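You operate a simulated robot arm through the tools that you are given. There is no shell and no other tool.

You are at the controls of a simulated robot arm. One attempt, no reset.

JOB
Set Wendy's place on the blue mat: name sign, eraser, board slid up, clip open, white glue wound out.
Fine: the board with the grey card, slid straight, a finger's width off the mat at most; leave the glue stick in its stand. Set down upright: what you pick out.

Only the result counts: the job must be done as asked and must still hold three seconds after the hand-in. Knocking over, shifting, dropping, spilling or breaking anything else fails it.

ROBOT AND FRAMES
A 7-joint arm with a two-finger parallel gripper, fixed in place. Base frame: the origin is at the foot of the arm, x ahead of it, y to its left, z up; the work surface is at about z = 0.74. Readings come in m, rad, newtons and seconds.
Its first joint turns from -2.897 to 2.897 rad. Payload 4.4 kg.
The tool frame sits at the grasp point between the pads (the TCP): z along the fingers, y along the line on which they close. The tips reach 0.023 m beyond it. The gripper opens to 0.094 m. The fingers are 0.038 m wide and 0.01 m thick; the gripper's body (0.054 by 0.096 m) begins 0.039 m behind the TCP.
Orientation is told as [roll, pitch, yaw] about the base's x, y, z axes, in that order, counted from this pose: with the fingers straight down and closing along the base's y, the tool's x points along the base's -x, its y along +y and its z along -z.

CONTROLS
- The arm moves only by the tool servo_tool. Its argument "increments" is a list that holds one entry, the list of rows, each a list of 7 numbers: the shift along the tool's x, y, z in m, then the turn, a rotation vector about the tool's x, y, z in rad, then the closure, from 0 (fully open) to 1 (shut). In form: [[[x, y, z, ax, ay, az, gripper], ...]]. A call has 1 to 20 rows; each row shifts and turns the commanded pose from where the row before left it, along the tool's axes as they then stand. Each row takes 0.2 s and may step no farther than 0.05 m and 0.15 rad from the row before; otherwise, or with a gripper value out of range, the whole call is refused. Where a pose cannot be reached the arm comes as near as it can. A force on the tool above 40 N (or 10 N above the force at the start of the call, whichever is more), or a blocked arm, ends the call early, and 0.2 s more pass. The fingers move at their own pace (about 0.072 m/s each) and stop on an object; they squeeze with about 34 N. The grip force told is the motor's: it shows also when the fingers shut on nothing. Time passes only in rows, and 0.2 s behind the last, so rows that do not move let the fingers close. The reply holds the time, the measured pose of the TCP, the force on the tool along the base axes, the opening and the grip force, in the units named above and with some noise, with the torque about the TCP (base axes, N m) and any sound that the robot's microphone picked up.
- Cameras (640 x 400 px; columns grow to the right, rows downward): "scene" is fixed at [0.2198, 0.6503, 1.3102]; the picture's right is [-0.65, -0.76, 0.00], its down [-0.48, 0.41, -0.78] and it looks along [0.59, -0.51, -0.63] (base axes); focal length 214 px, centre (320, 200). "wrist" rides on the gripper at [0.086, 0.016, -0.074] in the tool frame; the picture's right is [-0.18, 0.98, 0.00], its down [-0.58, -0.11, -0.81] and it looks along [-0.79, -0.15, 0.59] (tool axes); focal length 243 px, centre (320, 200). There is no depth. A picture from a camera that has moved, and an enlarged one, comes with that camera's place and axes in the base frame and with its lens.
- camera(camera): a new picture of that camera. No time passes.
- close_up(camera, box): a new picture of the part [left, top, right, bottom] of that camera's present view, enlarged. No time passes.
- sign_off(): hands the job in; it is judged then, once.

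Places have to be worked out from the pictures, the camera data and where the tool is seen. Open the gripper and draw the arm clear of the work before you hand the job in, unless the task says otherwise.

The tools are called after "Emit:" as name(argument=value, ...) on one line, values as JSON. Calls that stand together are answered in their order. servo_tool: Moves the arm, as the interface text tells. Its arguments: {"type":"object","properties":{"increments":{"type":"array"}},"required":["increments"]} The other tools are called the same way: camera (camera) takes a picture; close_up (camera, box) takes an enlarged picture of a part of a camera's view; sign_off () hands the job in.

At the start:

```text
t: 0.0
position: [0.6574, 0.1609, 1.174]
tcp_rot: [0.0, -0.001, 0.0]
wrist_force: [-0.6, 0.6, 0.5]
ft_torque: [-0.01, 0.0, 0.02]
opening: 0.094
grip_force: 0.0
```

scene: 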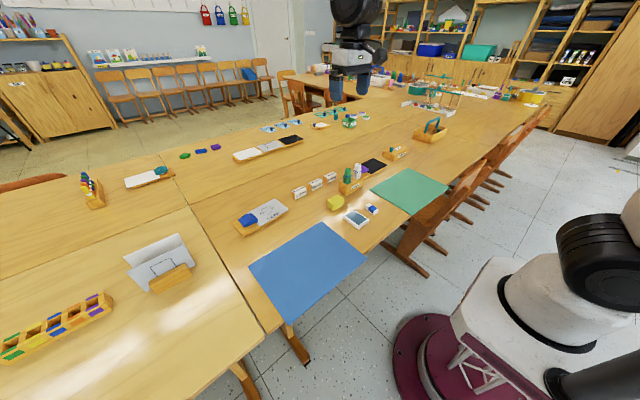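
wrist: 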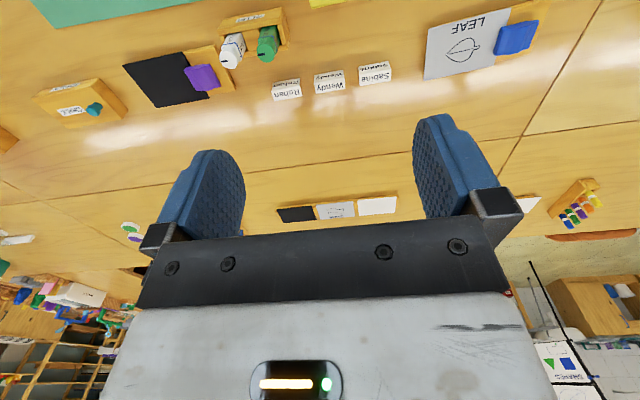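

I start by looking closely at the scene; the blue mat lies near the arm with several items behind it. I take enlarged pictures of the regions of interest.

Emit:
close_up(camera="scene", box=[220, 140, 400, 252])

Emit:
close_up(camera="scene", box=[60, 140, 280, 278])

Emit:
close_up(camera="scene", box=[220, 95, 400, 207])

Emit:
close_up(camera="wrist", box=[40, 0, 600, 130])

```text
3.56 times, centred on (310, 196) of scene
camera zoom: at [0.2198, 0.6503, 1.3102], right [-0.65, -0.76, 0.0], down [-0.48, 0.41, -0.78], along [0.59, -0.51, -0.63], focal length 763 px, centre (356, 214)
```

zoom: 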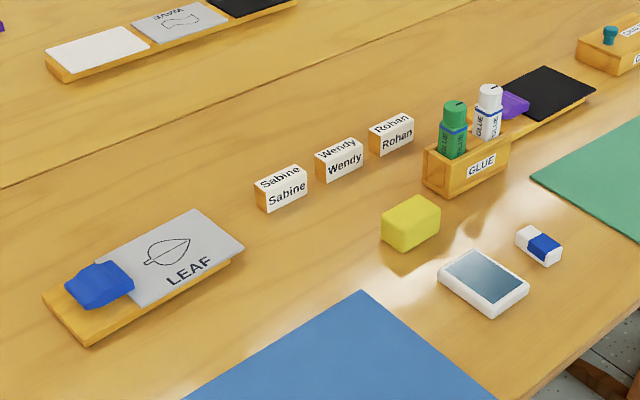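

```text
2.90 times, centred on (170, 209) of scene
camera zoom: at [0.2198, 0.6503, 1.3102], right [-0.65, -0.76, 0.0], down [-0.48, 0.41, -0.78], along [0.59, -0.51, -0.63], focal length 622 px, centre (755, 174)
```

zoom: 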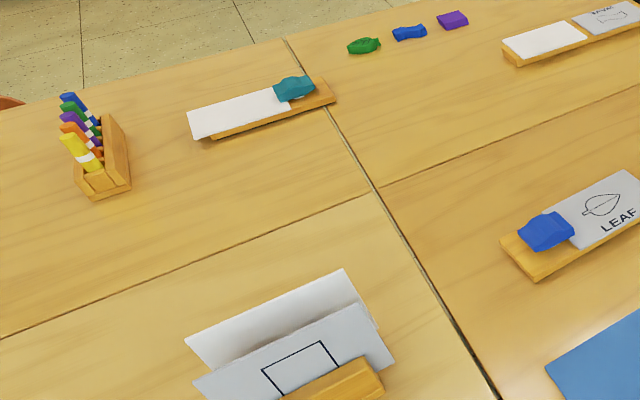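

```text
3.56 times, centred on (310, 151) of scene
camera zoom: at [0.2198, 0.6503, 1.3102], right [-0.65, -0.76, 0.0], down [-0.48, 0.41, -0.78], along [0.59, -0.51, -0.63], focal length 763 px, centre (356, 374)
```

zoom: 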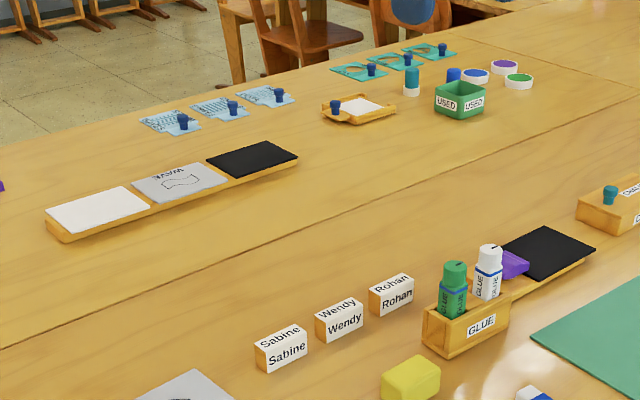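

```text
1.14 times, centred on (320, 65) of wrist
camera zoom: at [0.5717, 0.1782, 1.2485], right [0.18, 0.98, 0.0], down [0.58, -0.11, 0.81], along [0.79, -0.15, -0.59], focal length 277 px, centre (320, 354)
```

zoom: 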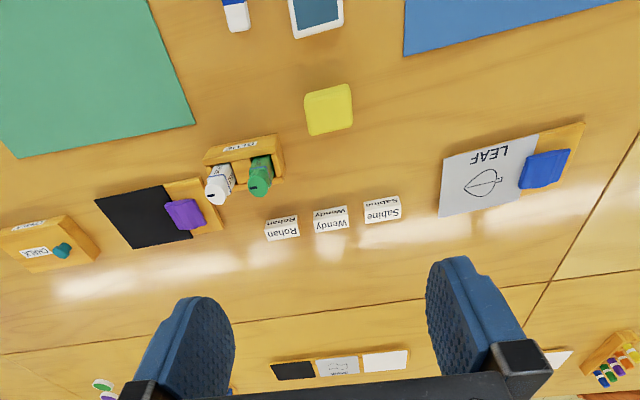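

The layout so far: blue mat about x 0.43–0.655, y 0.27–0.56; LEAF (grey) board about x 0.77–0.85, y 0.355–0.525; Wendy sign near (0.84, 0.145); glue stand near (0.73, 0.02); eraser near (0.57, 0.075). I bring the wrist camera closer to the glue stand to see how the sticks work.

Emit:
servo_tool(increments=[[[0.012, -0.022, 0.036, 0, 0, 0, 0], [0.012, -0.022, 0.036, 0, 0, 0, 0], [0.012, -0.022, 0.036, 0, 0, 0, 0], [0.012, -0.022, 0.036, 0, 0, 0, 0], [0.012, -0.022, 0.036, 0, 0, 0, 0], [0.012, -0.022, 0.036, 0, 0, 0, 0]]])

Emit:
camera(camera="wrist")

```text
t: 1.4
position: [0.5853, 0.0297, 0.9579]
tcp_rot: [0.001, -0.001, 0.0]
wrist_force: [-0.1, -0.3, 0.3]
ft_torque: [0.0, 0.04, 0.0]
opening: 0.0938
grip_force: 0.1
```

```text
taken
camera wrist: at [0.4992, 0.0467, 1.0318], right [0.18, 0.98, 0.0], down [0.58, -0.11, 0.81], along [0.79, -0.15, -0.59], focal length 243 px, centre (320, 200)
```

wrist: 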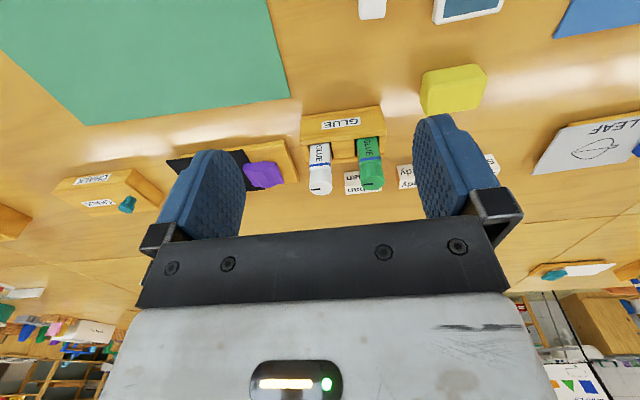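

The glue stand is visible upside-down in the wrist picture. I enlarge it to see the cap details.

Emit:
close_up(camera="wrist", box=[270, 90, 430, 210])

Emit:
close_up(camera="scene", box=[330, 155, 390, 195])

Emit:
close_up(camera="scene", box=[225, 190, 300, 240])

Emit:
close_up(camera="scene", box=[280, 165, 350, 210])

Emit:
close_up(camera="scene", box=[320, 185, 390, 235])

```text
3.33 times, centred on (350, 150) of wrist
camera zoom: at [0.4992, 0.0467, 1.0318], right [0.18, 0.98, 0.0], down [0.58, -0.11, 0.81], along [0.79, -0.15, -0.59], focal length 809 px, centre (220, 367)
```

zoom: 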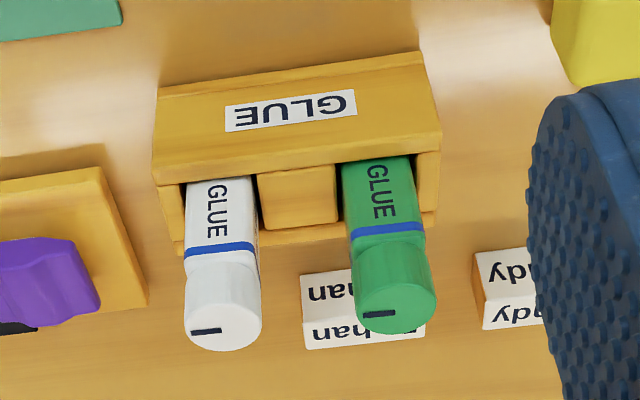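

```text
10.00 times, centred on (360, 175) of scene
camera zoom: at [0.2198, 0.6503, 1.3102], right [-0.65, -0.76, 0.0], down [-0.48, 0.41, -0.78], along [0.59, -0.51, -0.63], focal length 2145 px, centre (-80, 450)
```

zoom: 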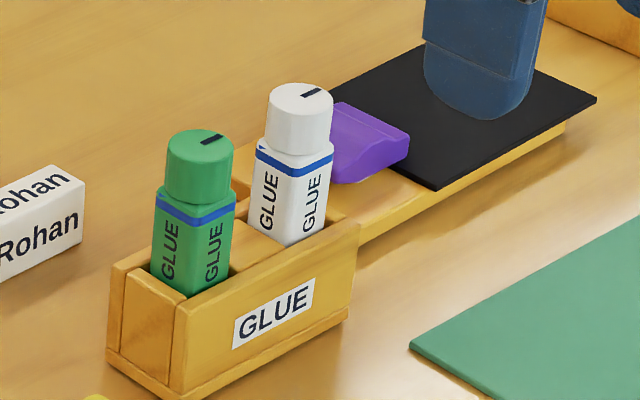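

```text
8.00 times, centred on (262, 215) of scene
camera zoom: at [0.2198, 0.6503, 1.3102], right [-0.65, -0.76, 0.0], down [-0.48, 0.41, -0.78], along [0.59, -0.51, -0.63], focal length 1716 px, centre (780, 80)
```

zoom: 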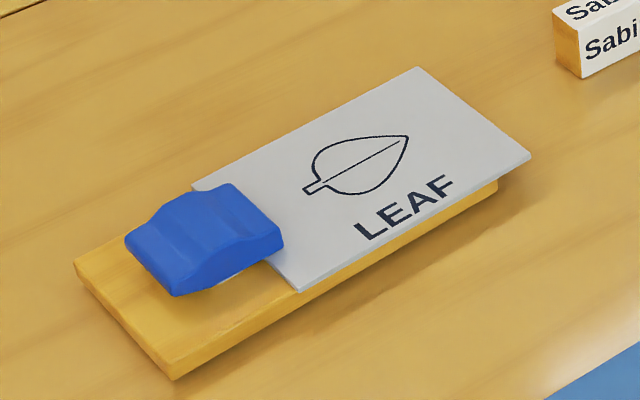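

```text
8.89 times, centred on (315, 188) of scene
camera zoom: at [0.2198, 0.6503, 1.3102], right [-0.65, -0.76, 0.0], down [-0.48, 0.41, -0.78], along [0.59, -0.51, -0.63], focal length 1906 px, centre (364, 311)
```

zoom: 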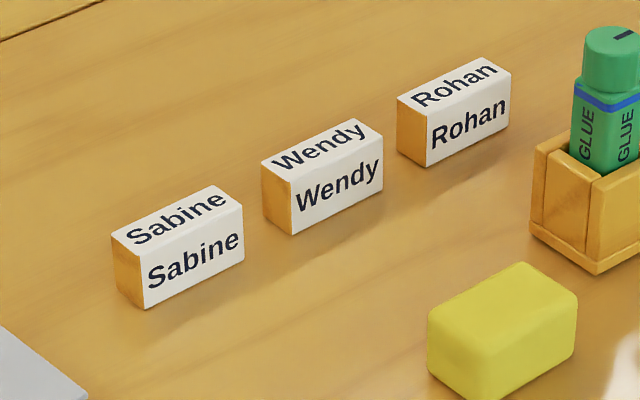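

```text
8.00 times, centred on (355, 210) of scene
camera zoom: at [0.2198, 0.6503, 1.3102], right [-0.65, -0.76, 0.0], down [-0.48, 0.41, -0.78], along [0.59, -0.51, -0.63], focal length 1716 px, centre (40, 120)
```

zoom: 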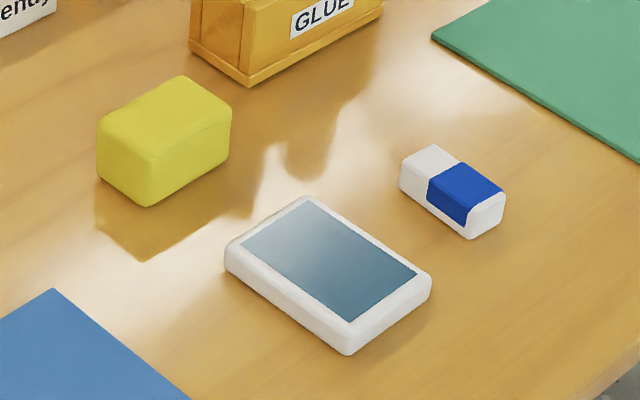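

The glue sticks have round knobs on top with a mark pointing to -y; the LEAF board has a blue clip lapping the card. I move the wrist camera in front of the LEAF board to study the clip.

Emit:
servo_tool(increments=[[[-0.0086, 0.0427, 0.008, 0, 0, 0, 0], [-0.0086, 0.0427, 0.008, 0, 0, 0, 0], [-0.0086, 0.0427, 0.008, 0, 0, 0, 0], [-0.0086, 0.0427, 0.008, 0, 0, 0, 0], [-0.0086, 0.0427, 0.008, 0, 0, 0, 0], [-0.0086, 0.0427, 0.008, 0, 0, 0, 0], [-0.0086, 0.0427, 0.008, 0, 0, 0, 0], [-0.0086, 0.0427, 0.008, 0, 0, 0, 0], [-0.0086, 0.0427, 0.008, 0, 0, 0, 0], [-0.0086, 0.0427, 0.008, 0, 0, 0, 0], [-0.0086, 0.0427, 0.008, 0, 0, 0, 0]]])

Emit:
camera(camera="wrist")

Emit:
camera(camera="scene")

```text
t: 3.8
position: [0.6815, 0.501, 0.8711]
tcp_rot: [0.0, -0.001, 0.002]
wrist_force: [-0.2, -0.6, -0.7]
ft_torque: [-0.03, 0.0, 0.05]
opening: 0.0938
grip_force: 0.2
```

```text
taken
camera wrist: at [0.5941, 0.5166, 0.945], right [0.18, 0.98, 0.0], down [0.58, -0.11, 0.81], along [0.79, -0.15, -0.59], focal length 243 px, centre (320, 200)
```

wrist: 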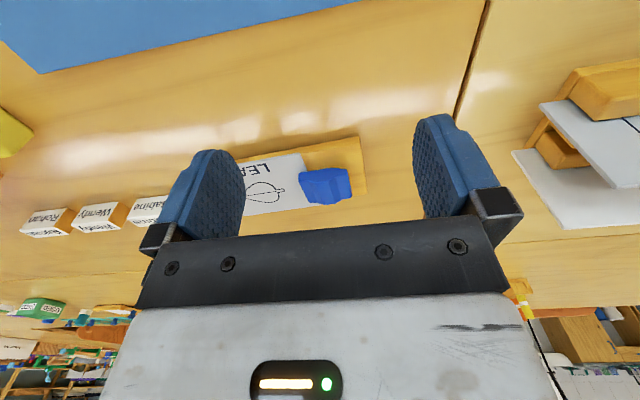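

```text
taken
```

scene: 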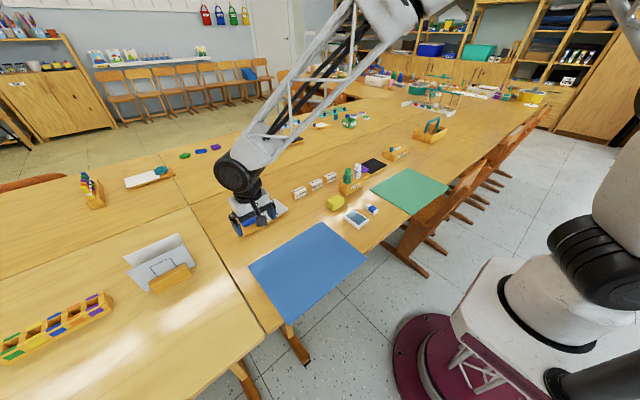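

Emit:
close_up(camera="wrist", box=[230, 120, 390, 220])

Emit:
close_up(camera="scene", box=[115, 155, 185, 200])

Emit:
close_up(camera="scene", box=[170, 135, 240, 175])

Emit:
close_up(camera="scene", box=[350, 60, 550, 160])

```text
4.00 times, centred on (310, 170) of wrist
camera zoom: at [0.5941, 0.5166, 0.945], right [0.18, 0.98, 0.0], down [0.58, -0.11, 0.81], along [0.79, -0.15, -0.59], focal length 970 px, centre (360, 320)
```

zoom: 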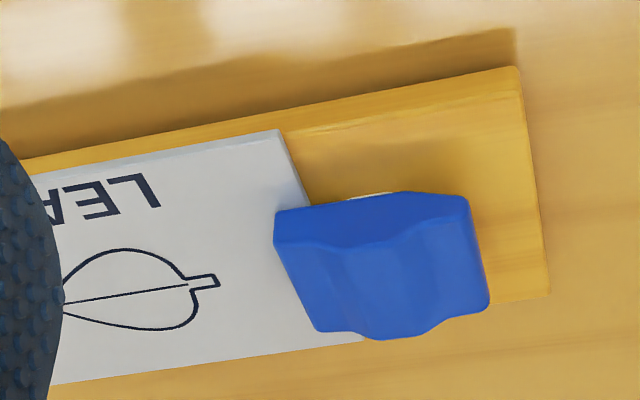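

```text
8.89 times, centred on (150, 178) of scene
camera zoom: at [0.2198, 0.6503, 1.3102], right [-0.65, -0.76, 0.0], down [-0.48, 0.41, -0.78], along [0.59, -0.51, -0.63], focal length 1906 px, centre (1831, 400)
```

zoom: 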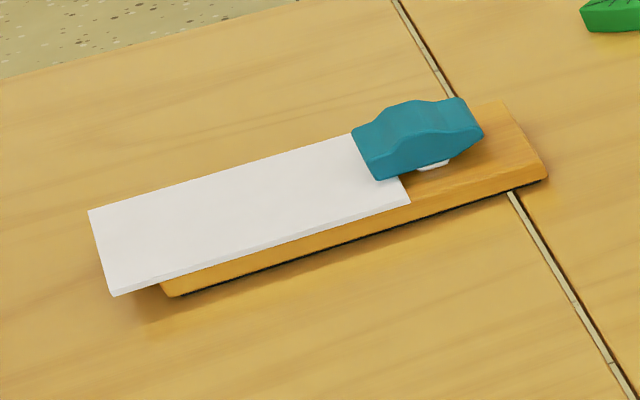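

```text
9.14 times, centred on (205, 155) of scene
camera zoom: at [0.2198, 0.6503, 1.3102], right [-0.65, -0.76, 0.0], down [-0.48, 0.41, -0.78], along [0.59, -0.51, -0.63], focal length 1961 px, centre (1371, 611)
```

zoom: 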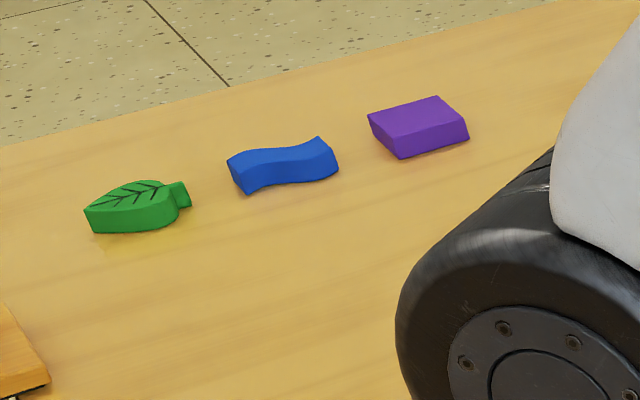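

```text
3.20 times, centred on (450, 110) of scene
camera zoom: at [0.2198, 0.6503, 1.3102], right [-0.65, -0.76, 0.0], down [-0.48, 0.41, -0.78], along [0.59, -0.51, -0.63], focal length 686 px, centre (-96, 488)
```

zoom: 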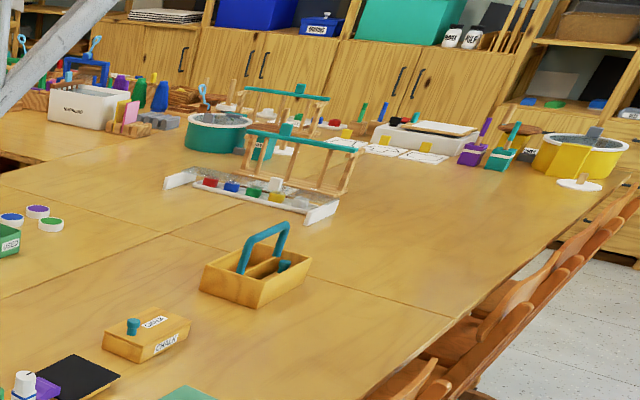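

The clip seems to be a rocker on a white pivot, front end on the card. I tilt the tool a little and go lower to look at the clip from the side, staying clear of the board.

Emit:
servo_tool(increments=[[[0, 0, 0, 0, -0.117, 0, 0], [0, 0, 0, 0, -0.117, 0, 0], [0, 0, 0, 0, -0.116, 0, 0], [0, 0, 0.03, 0, 0, 0, 0], [0, 0, 0.03, 0, 0, 0, 0], [0, 0, 0.028, 0, 0, 0, 0]]])

Emit:
camera(camera="wrist")

Emit:
close_up(camera="wrist", box=[220, 120, 420, 245])

```text
t: 5.2
position: [0.7104, 0.5, 0.789]
tcp_rot: [0.0, -0.351, -0.001]
wrist_force: [0.0, -0.2, 0.4]
ft_torque: [0.0, 0.03, 0.03]
opening: 0.0942
grip_force: 0.0
```

```text
taken
camera wrist: at [0.6045, 0.5168, 0.8277], right [0.17, 0.98, 0.06], down [0.27, -0.11, 0.96], along [0.95, -0.15, -0.28], focal length 243 px, centre (320, 200)
```

wrist: 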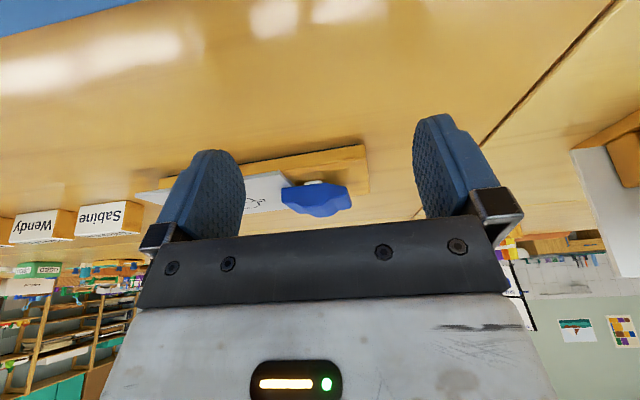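

```text
3.20 times, centred on (320, 182) of wrist
camera zoom: at [0.6045, 0.5168, 0.8277], right [0.17, 0.98, 0.06], down [0.27, -0.11, 0.96], along [0.95, -0.15, -0.28], focal length 776 px, centre (320, 256)
```

zoom: 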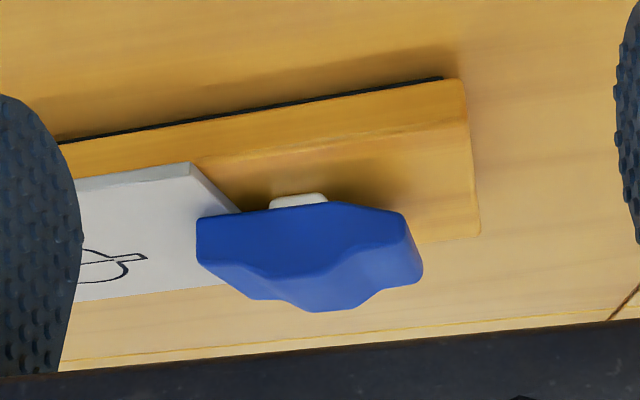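

The side view shows a rocker: its front presses the card, the rear half is raised over the board at the +y end, so pressing the rear down should open it. Next I tilt the camera to look steeply down on the board to see exact edges and whether the card overhangs.

Emit:
servo_tool(increments=[[[0, 0, -0.044, 0, 0, 0, 0], [0, 0, -0.044, 0, 0, 0, 0], [0, 0, 0, 0, 0.117, 0, 0], [0, 0, 0, 0, 0.117, 0, 0], [0, 0, 0, 0, 0.117, 0, 0], [-0.023, -0.015, -0.021, 0, 0, 0, 0], [-0.023, -0.015, -0.021, 0, 0, 0, 0], [0, 0, 0, 0, 0.125, 0, 0], [0, 0, 0, 0, 0.125, 0, 0], [0, 0, 0, 0, 0.125, 0, 0], [0, 0, 0, 0, 0.125, 0, 0]]])

Emit:
camera(camera="wrist")

Emit:
close_up(camera="wrist", box=[160, 100, 460, 240])

```text
t: 7.6
position: [0.7273, 0.4696, 0.9138]
tcp_rot: [0.001, 0.502, 0.001]
wrist_force: [-0.2, 0.7, 0.0]
ft_torque: [-0.01, -0.03, 0.02]
opening: 0.0939
grip_force: 0.0
```

```text
taken
camera wrist: at [0.6871, 0.4857, 1.0194], right [0.16, 0.98, -0.09], down [0.9, -0.11, 0.43], along [0.41, -0.15, -0.9], focal length 243 px, centre (320, 200)
```

wrist: 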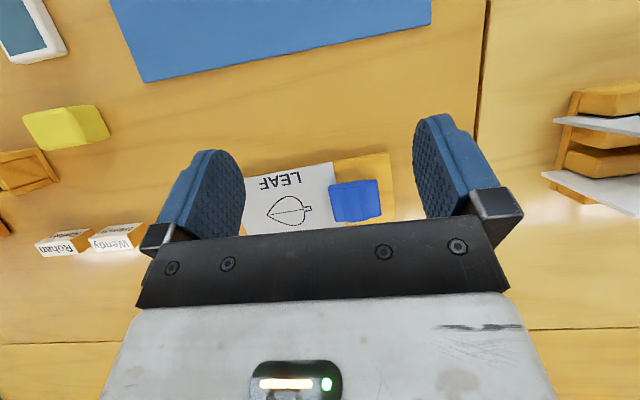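

```text
2.13 times, centred on (310, 170) of wrist
camera zoom: at [0.6871, 0.4857, 1.0194], right [0.16, 0.98, -0.09], down [0.9, -0.11, 0.43], along [0.41, -0.15, -0.9], focal length 518 px, centre (341, 264)
```

zoom: 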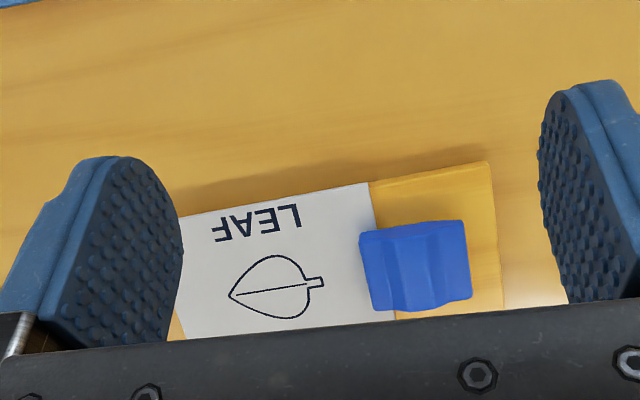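

The gripper hides the far edge; I shift 0.11 m ahead in x at the same height so the whole board and the name signs come into the upper half of the picture.

Emit:
servo_tool(increments=[[[-0.0322, -0.02, -0.0176, 0, 0, 0, 0], [-0.0322, -0.02, -0.0176, 0, 0, 0, 0], [-0.0322, -0.02, -0.0176, 0, 0, 0, 0]]])

Emit:
camera(camera="wrist")

Emit:
close_up(camera="wrist", box=[200, 20, 460, 180])

Emit:
close_up(camera="wrist", box=[0, 20, 260, 180])

```text
t: 8.4
position: [0.8371, 0.4096, 0.9123]
tcp_rot: [0.0, 0.502, 0.0]
wrist_force: [-1.5, 0.4, -0.3]
ft_torque: [0.01, 0.0, 0.02]
opening: 0.094
grip_force: 0.0
```

```text
taken
camera wrist: at [0.7972, 0.4256, 1.0187], right [0.16, 0.98, -0.09], down [0.9, -0.11, 0.43], along [0.41, -0.15, -0.9], focal length 243 px, centre (320, 200)
```

wrist: 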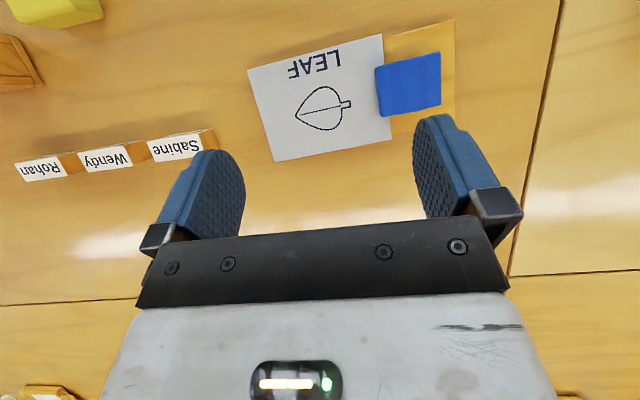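

```text
2.46 times, centred on (330, 100) of wrist
camera zoom: at [0.7972, 0.4256, 1.0187], right [0.16, 0.98, -0.09], down [0.9, -0.11, 0.43], along [0.41, -0.15, -0.9], focal length 597 px, centre (295, 446)
```

zoom: 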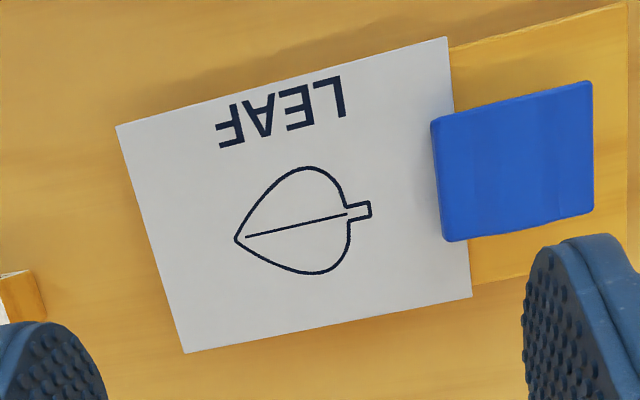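

```text
2.46 times, centred on (130, 100) of wrist
camera zoom: at [0.7972, 0.4256, 1.0187], right [0.16, 0.98, -0.09], down [0.9, -0.11, 0.43], along [0.41, -0.15, -0.9], focal length 597 px, centre (788, 446)
```

zoom: 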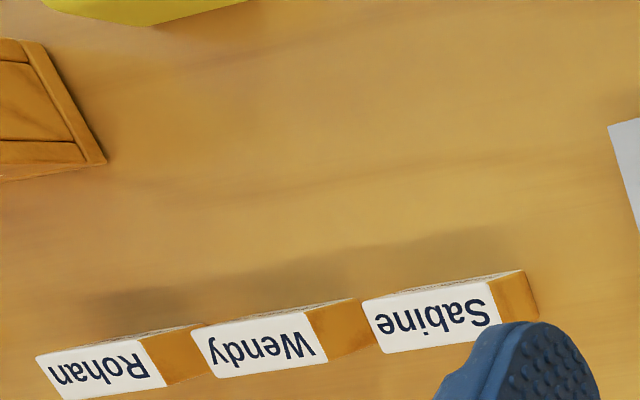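

From this view: the board lies about x 0.762–0.851, y 0.355–0.526, the card overhangs it by ~5 mm on both long sides, the mat edge is at x≈0.649. I now look at the white glue knob from above.

Emit:
servo_tool(increments=[[[0.00887, -0.0466, 0.0023, 0, 0, 0, 0], [0.00887, -0.0466, 0.0023, 0, 0, 0, 0], [0.00887, -0.0466, 0.0023, 0, 0, 0, 0], [0.00887, -0.0466, 0.0023, 0, 0, 0, 0], [0.00887, -0.0466, 0.0023, 0, 0, 0, 0], [0.00887, -0.0466, 0.0023, 0, 0, 0, 0], [0.00887, -0.0466, 0.0023, 0, 0, 0, 0], [0.00887, -0.0466, 0.0023, 0, 0, 0, 0], [0.00887, -0.0466, 0.0023, 0, 0, 0, 0]]])

Emit:
camera(camera="wrist")

Emit:
close_up(camera="wrist", box=[240, 50, 480, 200])

```text
t: 10.4
position: [0.758, -0.0109, 0.933]
tcp_rot: [0.0, 0.499, 0.001]
wrist_force: [0.1, 0.2, -0.1]
ft_torque: [0.04, -0.01, -0.01]
opening: 0.094
grip_force: 0.0
```

```text
taken
camera wrist: at [0.7166, 0.0056, 1.0392], right [0.16, 0.98, -0.09], down [0.9, -0.11, 0.43], along [0.41, -0.15, -0.9], focal length 243 px, centre (320, 200)
```

wrist: 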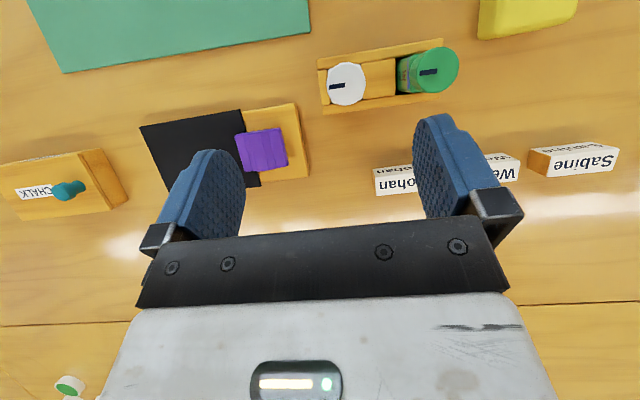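

```text
2.67 times, centred on (360, 125) of wrist
camera zoom: at [0.7166, 0.0056, 1.0392], right [0.16, 0.98, -0.09], down [0.9, -0.11, 0.43], along [0.41, -0.15, -0.9], focal length 647 px, centre (213, 400)
```

zoom: 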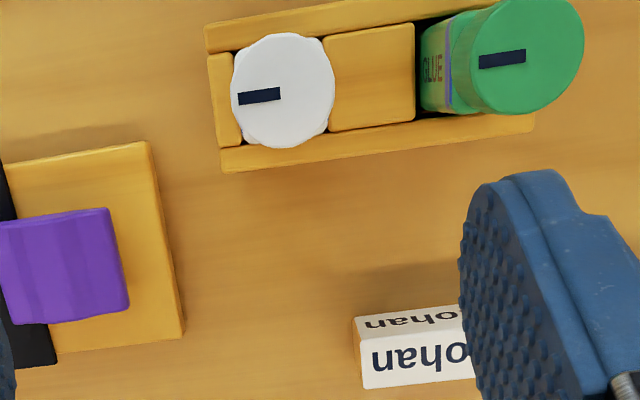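

The white knob is at about (0.717, 0.008), top z≈0.857, diameter ~25 mm, mark pointing to -y; the green one is 58 mm away in +y. I next view the eraser and tablet from above.

Emit:
servo_tool(increments=[[[0.0265, 0.0186, 0.0236, 0, 0, 0, 0], [0.0265, 0.0186, 0.0236, 0, 0, 0, 0], [0.0265, 0.0186, 0.0236, 0, 0, 0, 0], [0.0265, 0.0186, 0.0236, 0, 0, 0, 0], [0.0265, 0.0186, 0.0236, 0, 0, 0, 0]]])

Emit:
camera(camera="wrist")

Emit:
close_up(camera="wrist", box=[240, 20, 480, 170])

```text
t: 11.6
position: [0.5836, 0.0825, 0.8943]
tcp_rot: [0.0, 0.501, 0.0]
wrist_force: [0.4, -0.2, 0.7]
ft_torque: [-0.03, -0.02, 0.01]
opening: 0.0939
grip_force: 0.1
```

```text
taken
camera wrist: at [0.5432, 0.099, 0.9998], right [0.16, 0.98, -0.09], down [0.9, -0.11, 0.43], along [0.41, -0.15, -0.9], focal length 243 px, centre (320, 200)
```

wrist: 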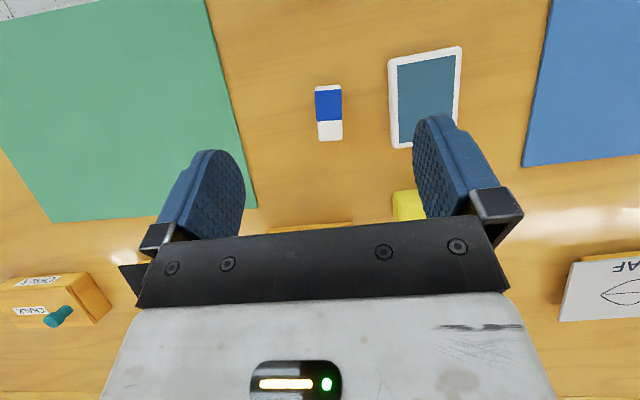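

```text
2.67 times, centred on (360, 95) of wrist
camera zoom: at [0.5432, 0.099, 0.9998], right [0.16, 0.98, -0.09], down [0.9, -0.11, 0.43], along [0.41, -0.15, -0.9], focal length 647 px, centre (213, 480)
```

zoom: 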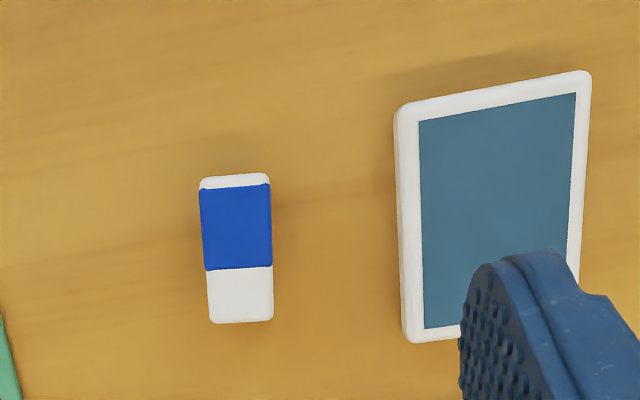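

Eraser centre is about (0.566, 0.081), 50 × 24 mm, long side along x; the tablet starts at y≈0.139. I turn the tool upright, half close the fingers, and go above the eraser.

Emit:
servo_tool(increments=[[[0, 0, 0, 0, -0.12525, 0, 0.45], [0, 0, 0, 0, -0.12525, 0, 0.45], [0, 0, 0, 0, -0.12525, 0, 0.45], [0, 0, 0, 0, -0.12525, 0, 0.45], [0.0176, -0.0015, 0.024, 0, 0, 0, 0.45], [0, 0, 0.02, 0, 0, 0, 0.45]]])

Emit:
camera(camera="wrist")

Emit:
close_up(camera="scene", box=[320, 170, 420, 232])

```text
t: 13.0
position: [0.5664, 0.0813, 0.8479]
tcp_rot: [0.001, -0.002, 0.0]
wrist_force: [0.0, -0.1, -0.8]
ft_torque: [-0.01, -0.03, -0.03]
opening: 0.0517
grip_force: 0.0
```

```text
taken
camera wrist: at [0.4798, 0.0981, 0.9225], right [0.18, 0.98, 0.0], down [0.58, -0.11, 0.81], along [0.79, -0.15, -0.59], focal length 243 px, centre (320, 200)
```

wrist: 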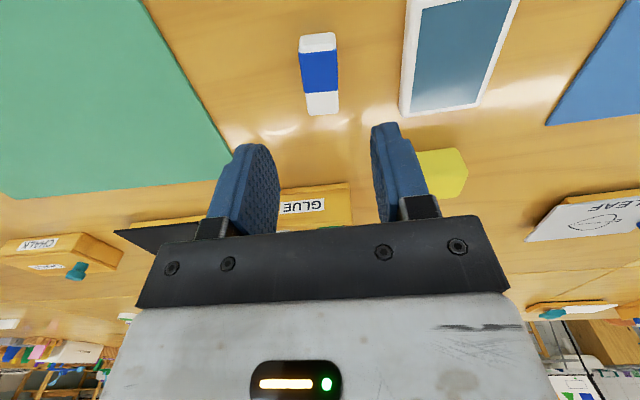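

```text
6.40 times, centred on (370, 201) of scene
camera zoom: at [0.2198, 0.6503, 1.3102], right [-0.65, -0.76, 0.0], down [-0.48, 0.41, -0.78], along [0.59, -0.51, -0.63], focal length 1373 px, centre (0, 194)
```

zoom: 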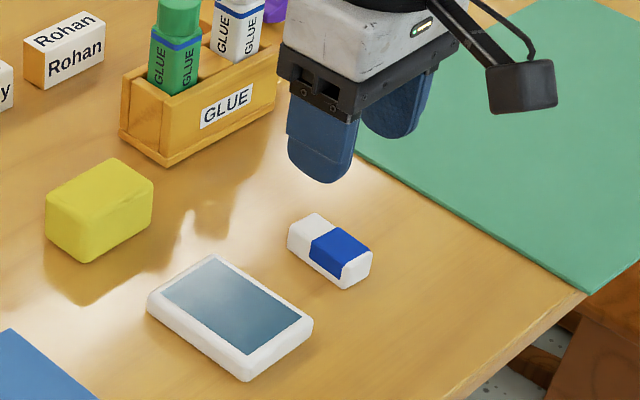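

The new view confirms the eraser centre at (0.565, 0.082), between the fingers. I descend so the tips are just above the table and then close.

Emit:
servo_tool(increments=[[[0.001, 0.001, 0.03, 0, 0, 0, 0.45], [0, 0, 0.03, 0, 0, 0, 0.45], [0, 0, 0.012, 0, 0, 0, 0.45], [0, 0, 0.008, 0, 0, 0, 0.45]]])

Emit:
camera(camera="wrist")

Emit:
close_up(camera="scene", box=[330, 180, 410, 230])

```text
t: 14.0
position: [0.5647, 0.0822, 0.7691]
tcp_rot: [0.0, 0.0, 0.001]
wrist_force: [-0.2, 0.3, 0.9]
ft_torque: [0.0, 0.0, 0.03]
opening: 0.0516
grip_force: 0.1
```

```text
taken
camera wrist: at [0.4791, 0.0992, 0.8427], right [0.18, 0.98, 0.0], down [0.58, -0.11, 0.81], along [0.79, -0.15, -0.59], focal length 243 px, centre (320, 200)
```

wrist: 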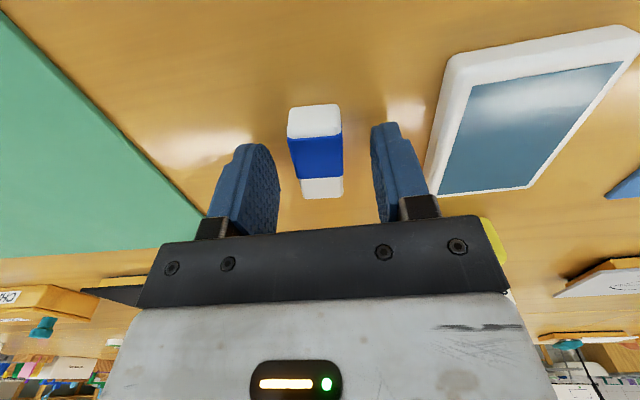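

```text
8.00 times, centred on (370, 205) of scene
camera zoom: at [0.2198, 0.6503, 1.3102], right [-0.65, -0.76, 0.0], down [-0.48, 0.41, -0.78], along [0.59, -0.51, -0.63], focal length 1716 px, centre (-80, 160)
```

zoom: 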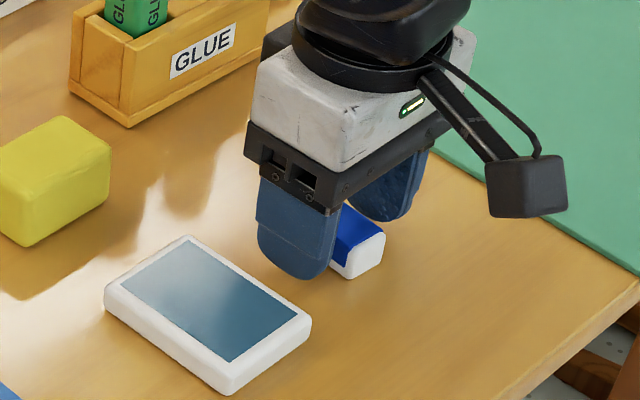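

Fingers straddle the eraser without touching. I lower 2 mm more and close the grip.

Emit:
servo_tool(increments=[[[0, 0, 0.002, 0, 0, 0, 0.45], [0, 0, 0, 0, 0, 0, 0.7], [0, 0, 0, 0, 0, 0, 1], [0, 0, 0, 0, 0, 0, 1], [0, 0, 0, 0, 0, 0, 1]]])

Emit:
camera(camera="wrist")

```text
t: 15.2
position: [0.5656, 0.0844, 0.7662]
tcp_rot: [0.001, 0.0, 0.001]
wrist_force: [0.3, -0.7, -0.2]
ft_torque: [0.03, 0.01, -0.02]
opening: 0.0228
grip_force: 34.3
```

```text
taken
camera wrist: at [0.479, 0.0993, 0.8408], right [0.18, 0.98, 0.0], down [0.58, -0.11, 0.81], along [0.79, -0.15, -0.59], focal length 243 px, centre (320, 200)
```

wrist: 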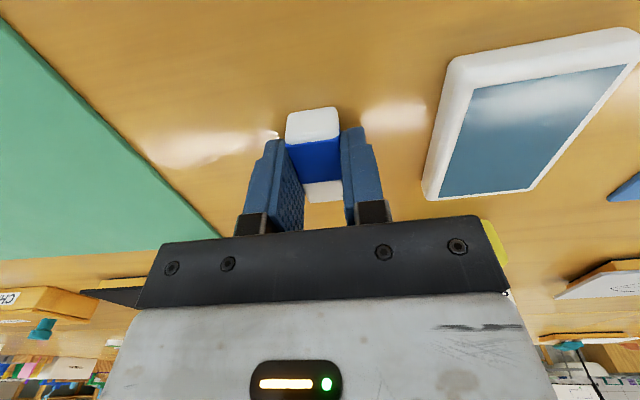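

The eraser is held (opening 22.8 mm). I lift it 0.1 m and carry it over the mat to about (0.50, 0.33).

Emit:
servo_tool(increments=[[[0, 0, -0.02, 0, 0, 0, 1], [0, 0, -0.04, 0, 0, 0, 1], [0, 0, -0.04, 0, 0, 0, 1], [0.0109, 0.0409, 0, 0, 0, 0, 1], [0.0109, 0.0409, 0, 0, 0, 0, 1], [0.0109, 0.0409, 0, 0, 0, 0, 1], [0.0109, 0.0409, 0, 0, 0, 0, 1], [0.0109, 0.0409, 0, 0, 0, 0, 1], [0.0109, 0.0409, 0, 0, 0, 0, 1], [0, 0, 0.04, 0, 0, 0, 1], [0, 0, 0.035, 0, 0, 0, 1]]])

Emit:
camera(camera="wrist")

Emit:
camera(camera="scene")

```text
t: 17.6
position: [0.5007, 0.3278, 0.7934]
tcp_rot: [0.0, -0.002, -0.002]
wrist_force: [0.2, 1.0, 0.3]
ft_torque: [0.01, 0.05, 0.0]
opening: 0.0228
grip_force: 33.8
```

```text
taken
camera wrist: at [0.4138, 0.3445, 0.8667], right [0.18, 0.98, 0.0], down [0.58, -0.11, 0.81], along [0.79, -0.15, -0.59], focal length 243 px, centre (320, 200)
```

wrist: 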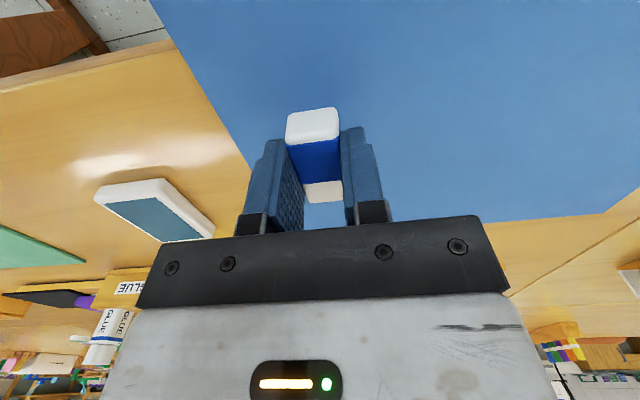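

```text
taken
```

scene: 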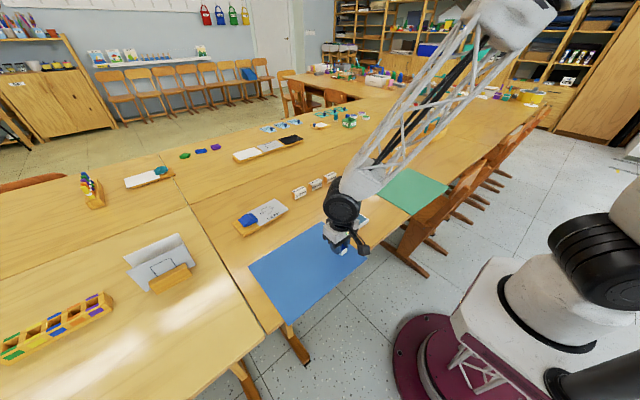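

The eraser is above the mat, well inside its edges. I lower it slowly toward contact.

Emit:
servo_tool(increments=[[[0, 0, 0.012, 0, 0, 0, 1], [0, 0, 0.006, 0, 0, 0, 1], [0, 0, 0.004, 0, 0, 0, 1], [0, 0, 0.002, 0, 0, 0, 1]]])

Emit:
close_up(camera="scene", box=[310, 220, 380, 265])

```text
t: 18.6
position: [0.5, 0.3286, 0.7698]
tcp_rot: [0.003, -0.002, 0.002]
wrist_force: [-5.2, -3.2, 13.6]
ft_torque: [-0.11, 0.16, 0.01]
opening: 0.0228
grip_force: 33.8
stopped in row 4: the force on the tool passed its limit at 49 N (the readings are from after the stop); the commanded pose is now the measured one
```

```text
8.89 times, centred on (345, 242) of scene
camera zoom: at [0.2198, 0.6503, 1.3102], right [-0.65, -0.76, 0.0], down [-0.48, 0.41, -0.78], along [0.59, -0.51, -0.63], focal length 1906 px, centre (98, -178)
```

zoom: 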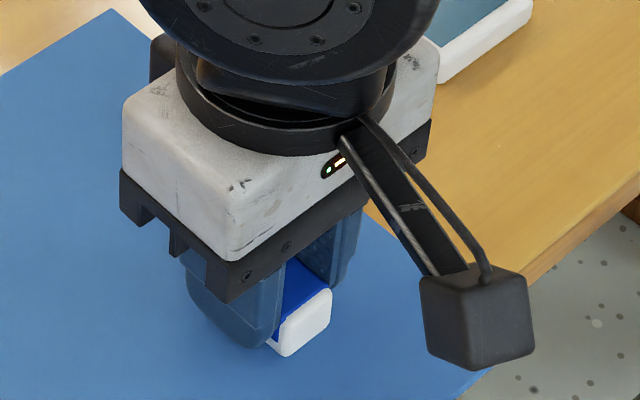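

Contact with the mat is felt at TCP z≈0.770, so the eraser is down. I open the fingers part-way and lift straight up.

Emit:
servo_tool(increments=[[[0, 0, -0.0005, 0, 0, 0, 0.65], [0, 0, 0, 0, 0, 0, 0.5], [0, 0, 0, 0, 0, 0, 0.45], [0, 0, -0.02, 0, 0, 0, 0.45], [0, 0, -0.04, 0, 0, 0, 0.45], [0, 0, -0.04, 0, 0, 0, 0.45]]])

Emit:
camera(camera="wrist")

Emit:
close_up(camera="scene", box=[310, 220, 380, 265])

```text
t: 20.0
position: [0.5014, 0.3272, 0.8701]
tcp_rot: [-0.003, 0.001, 0.0]
wrist_force: [-0.2, 0.2, 1.0]
ft_torque: [-0.02, 0.01, -0.02]
opening: 0.0515
grip_force: 0.0
```

```text
taken
camera wrist: at [0.4144, 0.3441, 0.9438], right [0.18, 0.98, 0.0], down [0.58, -0.11, 0.81], along [0.79, -0.15, -0.59], focal length 243 px, centre (320, 200)
```

wrist: 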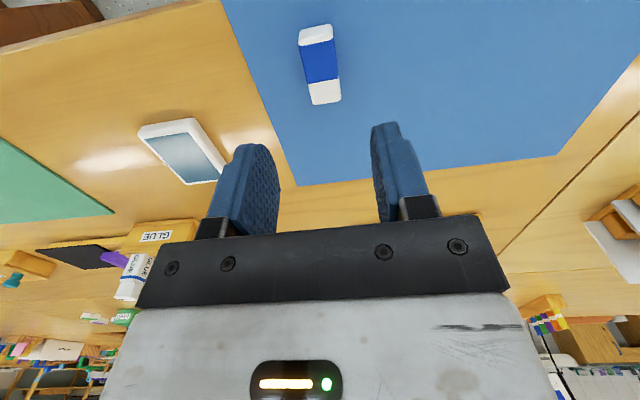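

```text
8.89 times, centred on (345, 242) of scene
camera zoom: at [0.2198, 0.6503, 1.3102], right [-0.65, -0.76, 0.0], down [-0.48, 0.41, -0.78], along [0.59, -0.51, -0.63], focal length 1906 px, centre (98, -178)
```

zoom: 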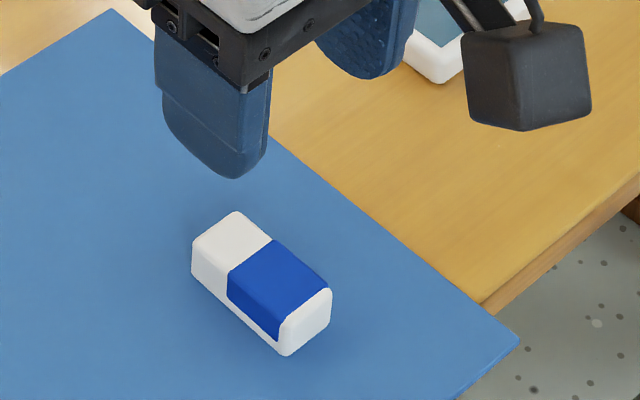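

The eraser stands flat on the mat. Next the Wendy sign: I rise and move above its estimated place (0.83, 0.153), staying high.

Emit:
servo_tool(increments=[[[0, 0, -0.04, 0, 0, 0, 0.2], [0, 0, -0.03, 0, 0, 0, 0], [-0.0411, -0.0218, 0, 0, 0, 0, 0], [-0.0411, -0.0218, 0, 0, 0, 0, 0], [-0.0411, -0.0218, 0, 0, 0, 0, 0], [-0.0411, -0.0218, 0, 0, 0, 0, 0], [-0.0411, -0.0218, 0, 0, 0, 0, 0], [-0.0411, -0.0218, 0, 0, 0, 0, 0], [-0.0411, -0.0218, 0, 0, 0, 0, 0], [-0.0411, -0.0218, 0, 0, 0, 0, 0]]])

Emit:
servo_tool(increments=[[[0, 0, 0, 0, 0, 0.1428, 0], [0, 0, 0, 0, 0, 0.1428, 0], [0, 0, 0, 0, 0, 0.1428, 0], [0, 0, 0, 0, 0, 0.1428, 0], [0, 0, 0, 0, 0, 0.1428, 0], [0, 0, 0, 0, 0, 0.1428, 0], [0, 0, 0, 0, 0, 0.1428, 0], [0, 0, 0, 0, 0, 0.1428, 0], [0, 0, 0, 0, 0, 0.1428, 0], [0, 0, 0, 0, 0, 0.1428, 0], [0, 0, 0, 0, 0, 0.1428, 0]]])

Emit:
camera(camera="wrist")

Emit:
camera(camera="scene")

```text
t: 22.2
position: [0.8297, 0.1522, 0.9426]
tcp_rot: [0.0, -0.003, -0.001]
wrist_force: [-0.4, -0.7, -0.3]
ft_torque: [0.0, 0.04, 0.0]
opening: 0.0939
grip_force: 0.0
```

```text
t: 24.6
position: [0.8297, 0.1535, 0.9416]
tcp_rot: [0.002, 0.0, -1.574]
wrist_force: [0.5, 0.0, 0.3]
ft_torque: [0.01, 0.02, 0.0]
opening: 0.094
grip_force: 0.2
```

```text
taken
camera wrist: at [0.8453, 0.24, 1.0153], right [0.98, -0.19, 0.0], down [-0.11, -0.58, 0.81], along [-0.15, -0.79, -0.59], focal length 243 px, centre (320, 200)
```

wrist: 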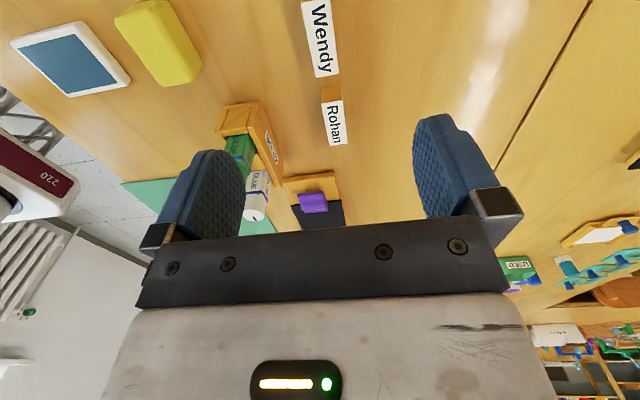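

```text
taken
```

scene: 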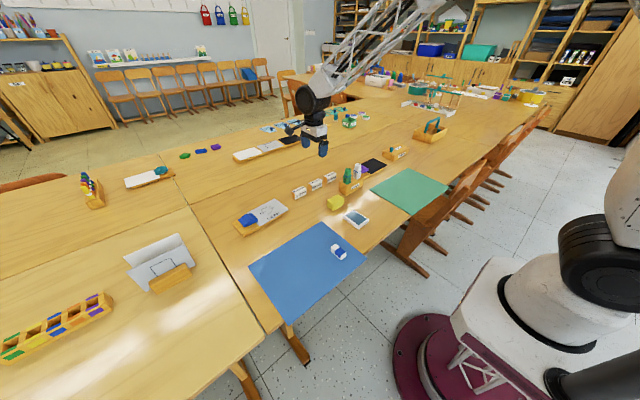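

I enlarge the wrist picture around the Wendy sign to refine its position.

Emit:
close_up(camera="wrist", box=[240, 0, 400, 100])

```text
4.00 times, centred on (320, 50) of wrist
camera zoom: at [0.8453, 0.24, 1.0153], right [0.98, -0.19, 0.0], down [-0.11, -0.58, 0.81], along [-0.15, -0.79, -0.59], focal length 970 px, centre (320, 800)
```

zoom: 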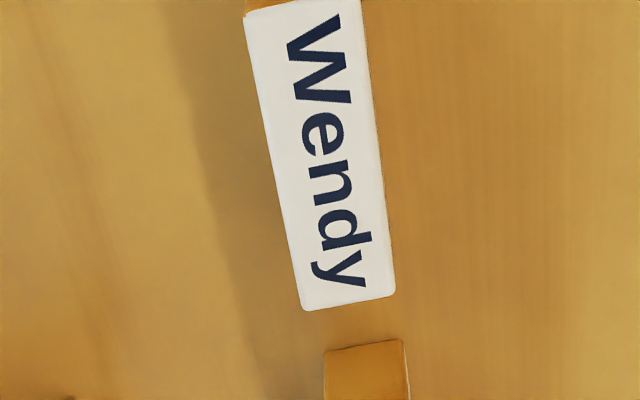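

The sign spans x 0.8185–0.842, y 0.121–0.180 (centre 0.830, 0.150). I descend over it with the fingers open along x.

Emit:
servo_tool(increments=[[[-0.003, 0, 0.04, 0, 0, 0, 0], [0, 0, 0.04, 0, 0, 0, 0], [0, 0, 0.04, 0, 0, 0, 0], [0, 0, 0.03, 0, 0, 0, 0], [0, 0, 0.018, 0, 0, 0, 0]]])

Emit:
camera(camera="wrist")

Emit:
close_up(camera="scene", box=[270, 150, 370, 212])

```text
t: 25.8
position: [0.8296, 0.1515, 0.7724]
tcp_rot: [0.002, 0.003, -1.574]
wrist_force: [0.8, -0.3, 0.1]
ft_torque: [-0.02, 0.03, 0.0]
opening: 0.094
grip_force: 0.1
```

```text
taken
camera wrist: at [0.8455, 0.2377, 0.8469], right [0.98, -0.18, 0.0], down [-0.11, -0.58, 0.81], along [-0.15, -0.79, -0.59], focal length 243 px, centre (320, 200)
```

wrist: 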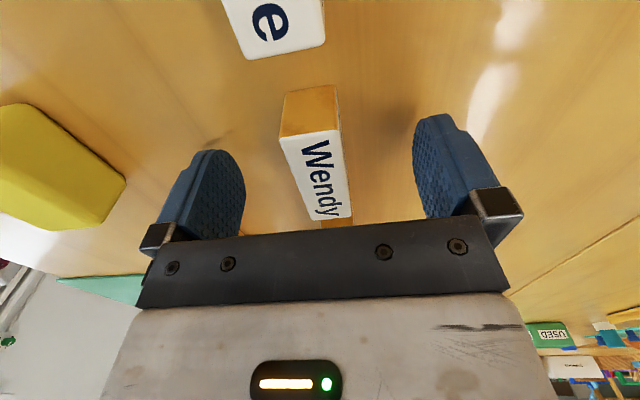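

```text
6.40 times, centred on (320, 181) of scene
camera zoom: at [0.2198, 0.6503, 1.3102], right [-0.65, -0.76, 0.0], down [-0.48, 0.41, -0.78], along [0.59, -0.51, -0.63], focal length 1373 px, centre (320, 322)
```

zoom: 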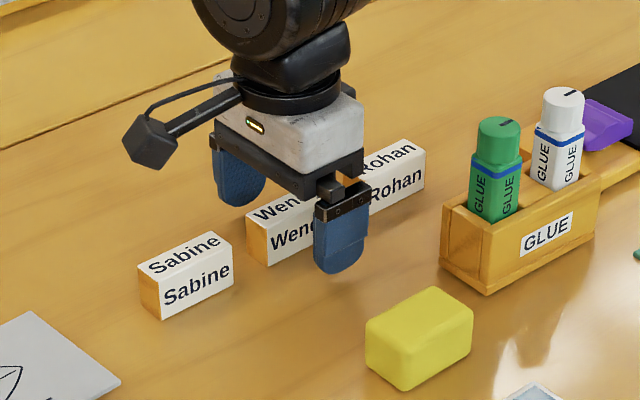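

The fingers straddle the Wendy block and clear its neighbours. I close the grip.

Emit:
servo_tool(increments=[[[0, 0, 0, 0, 0, 0, 0.4], [0, 0, 0, 0, 0, 0, 0.7], [0, 0, 0, 0, 0, 0, 1], [0, 0, 0, 0, 0, 0, 1], [0, 0, 0, 0, 0, 0, 1]]])

Emit:
camera(camera="wrist")

```text
t: 27.0
position: [0.8286, 0.1511, 0.7728]
tcp_rot: [0.0, 0.0, -1.572]
wrist_force: [-0.3, 0.3, 0.8]
ft_torque: [0.01, -0.01, 0.0]
opening: 0.0232
grip_force: 33.8
```

```text
taken
camera wrist: at [0.8454, 0.2376, 0.8469], right [0.98, -0.18, 0.0], down [-0.11, -0.58, 0.81], along [-0.15, -0.79, -0.59], focal length 243 px, centre (320, 200)
```

wrist: 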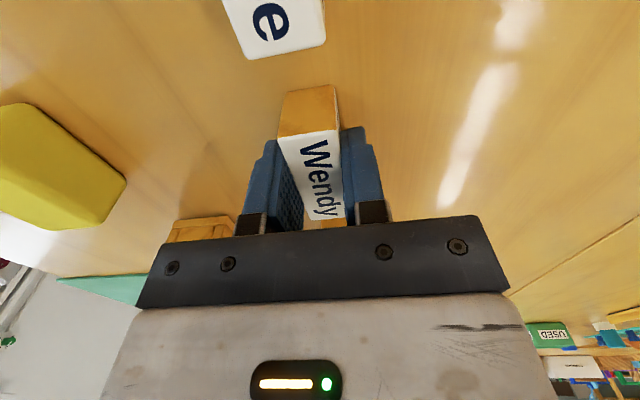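

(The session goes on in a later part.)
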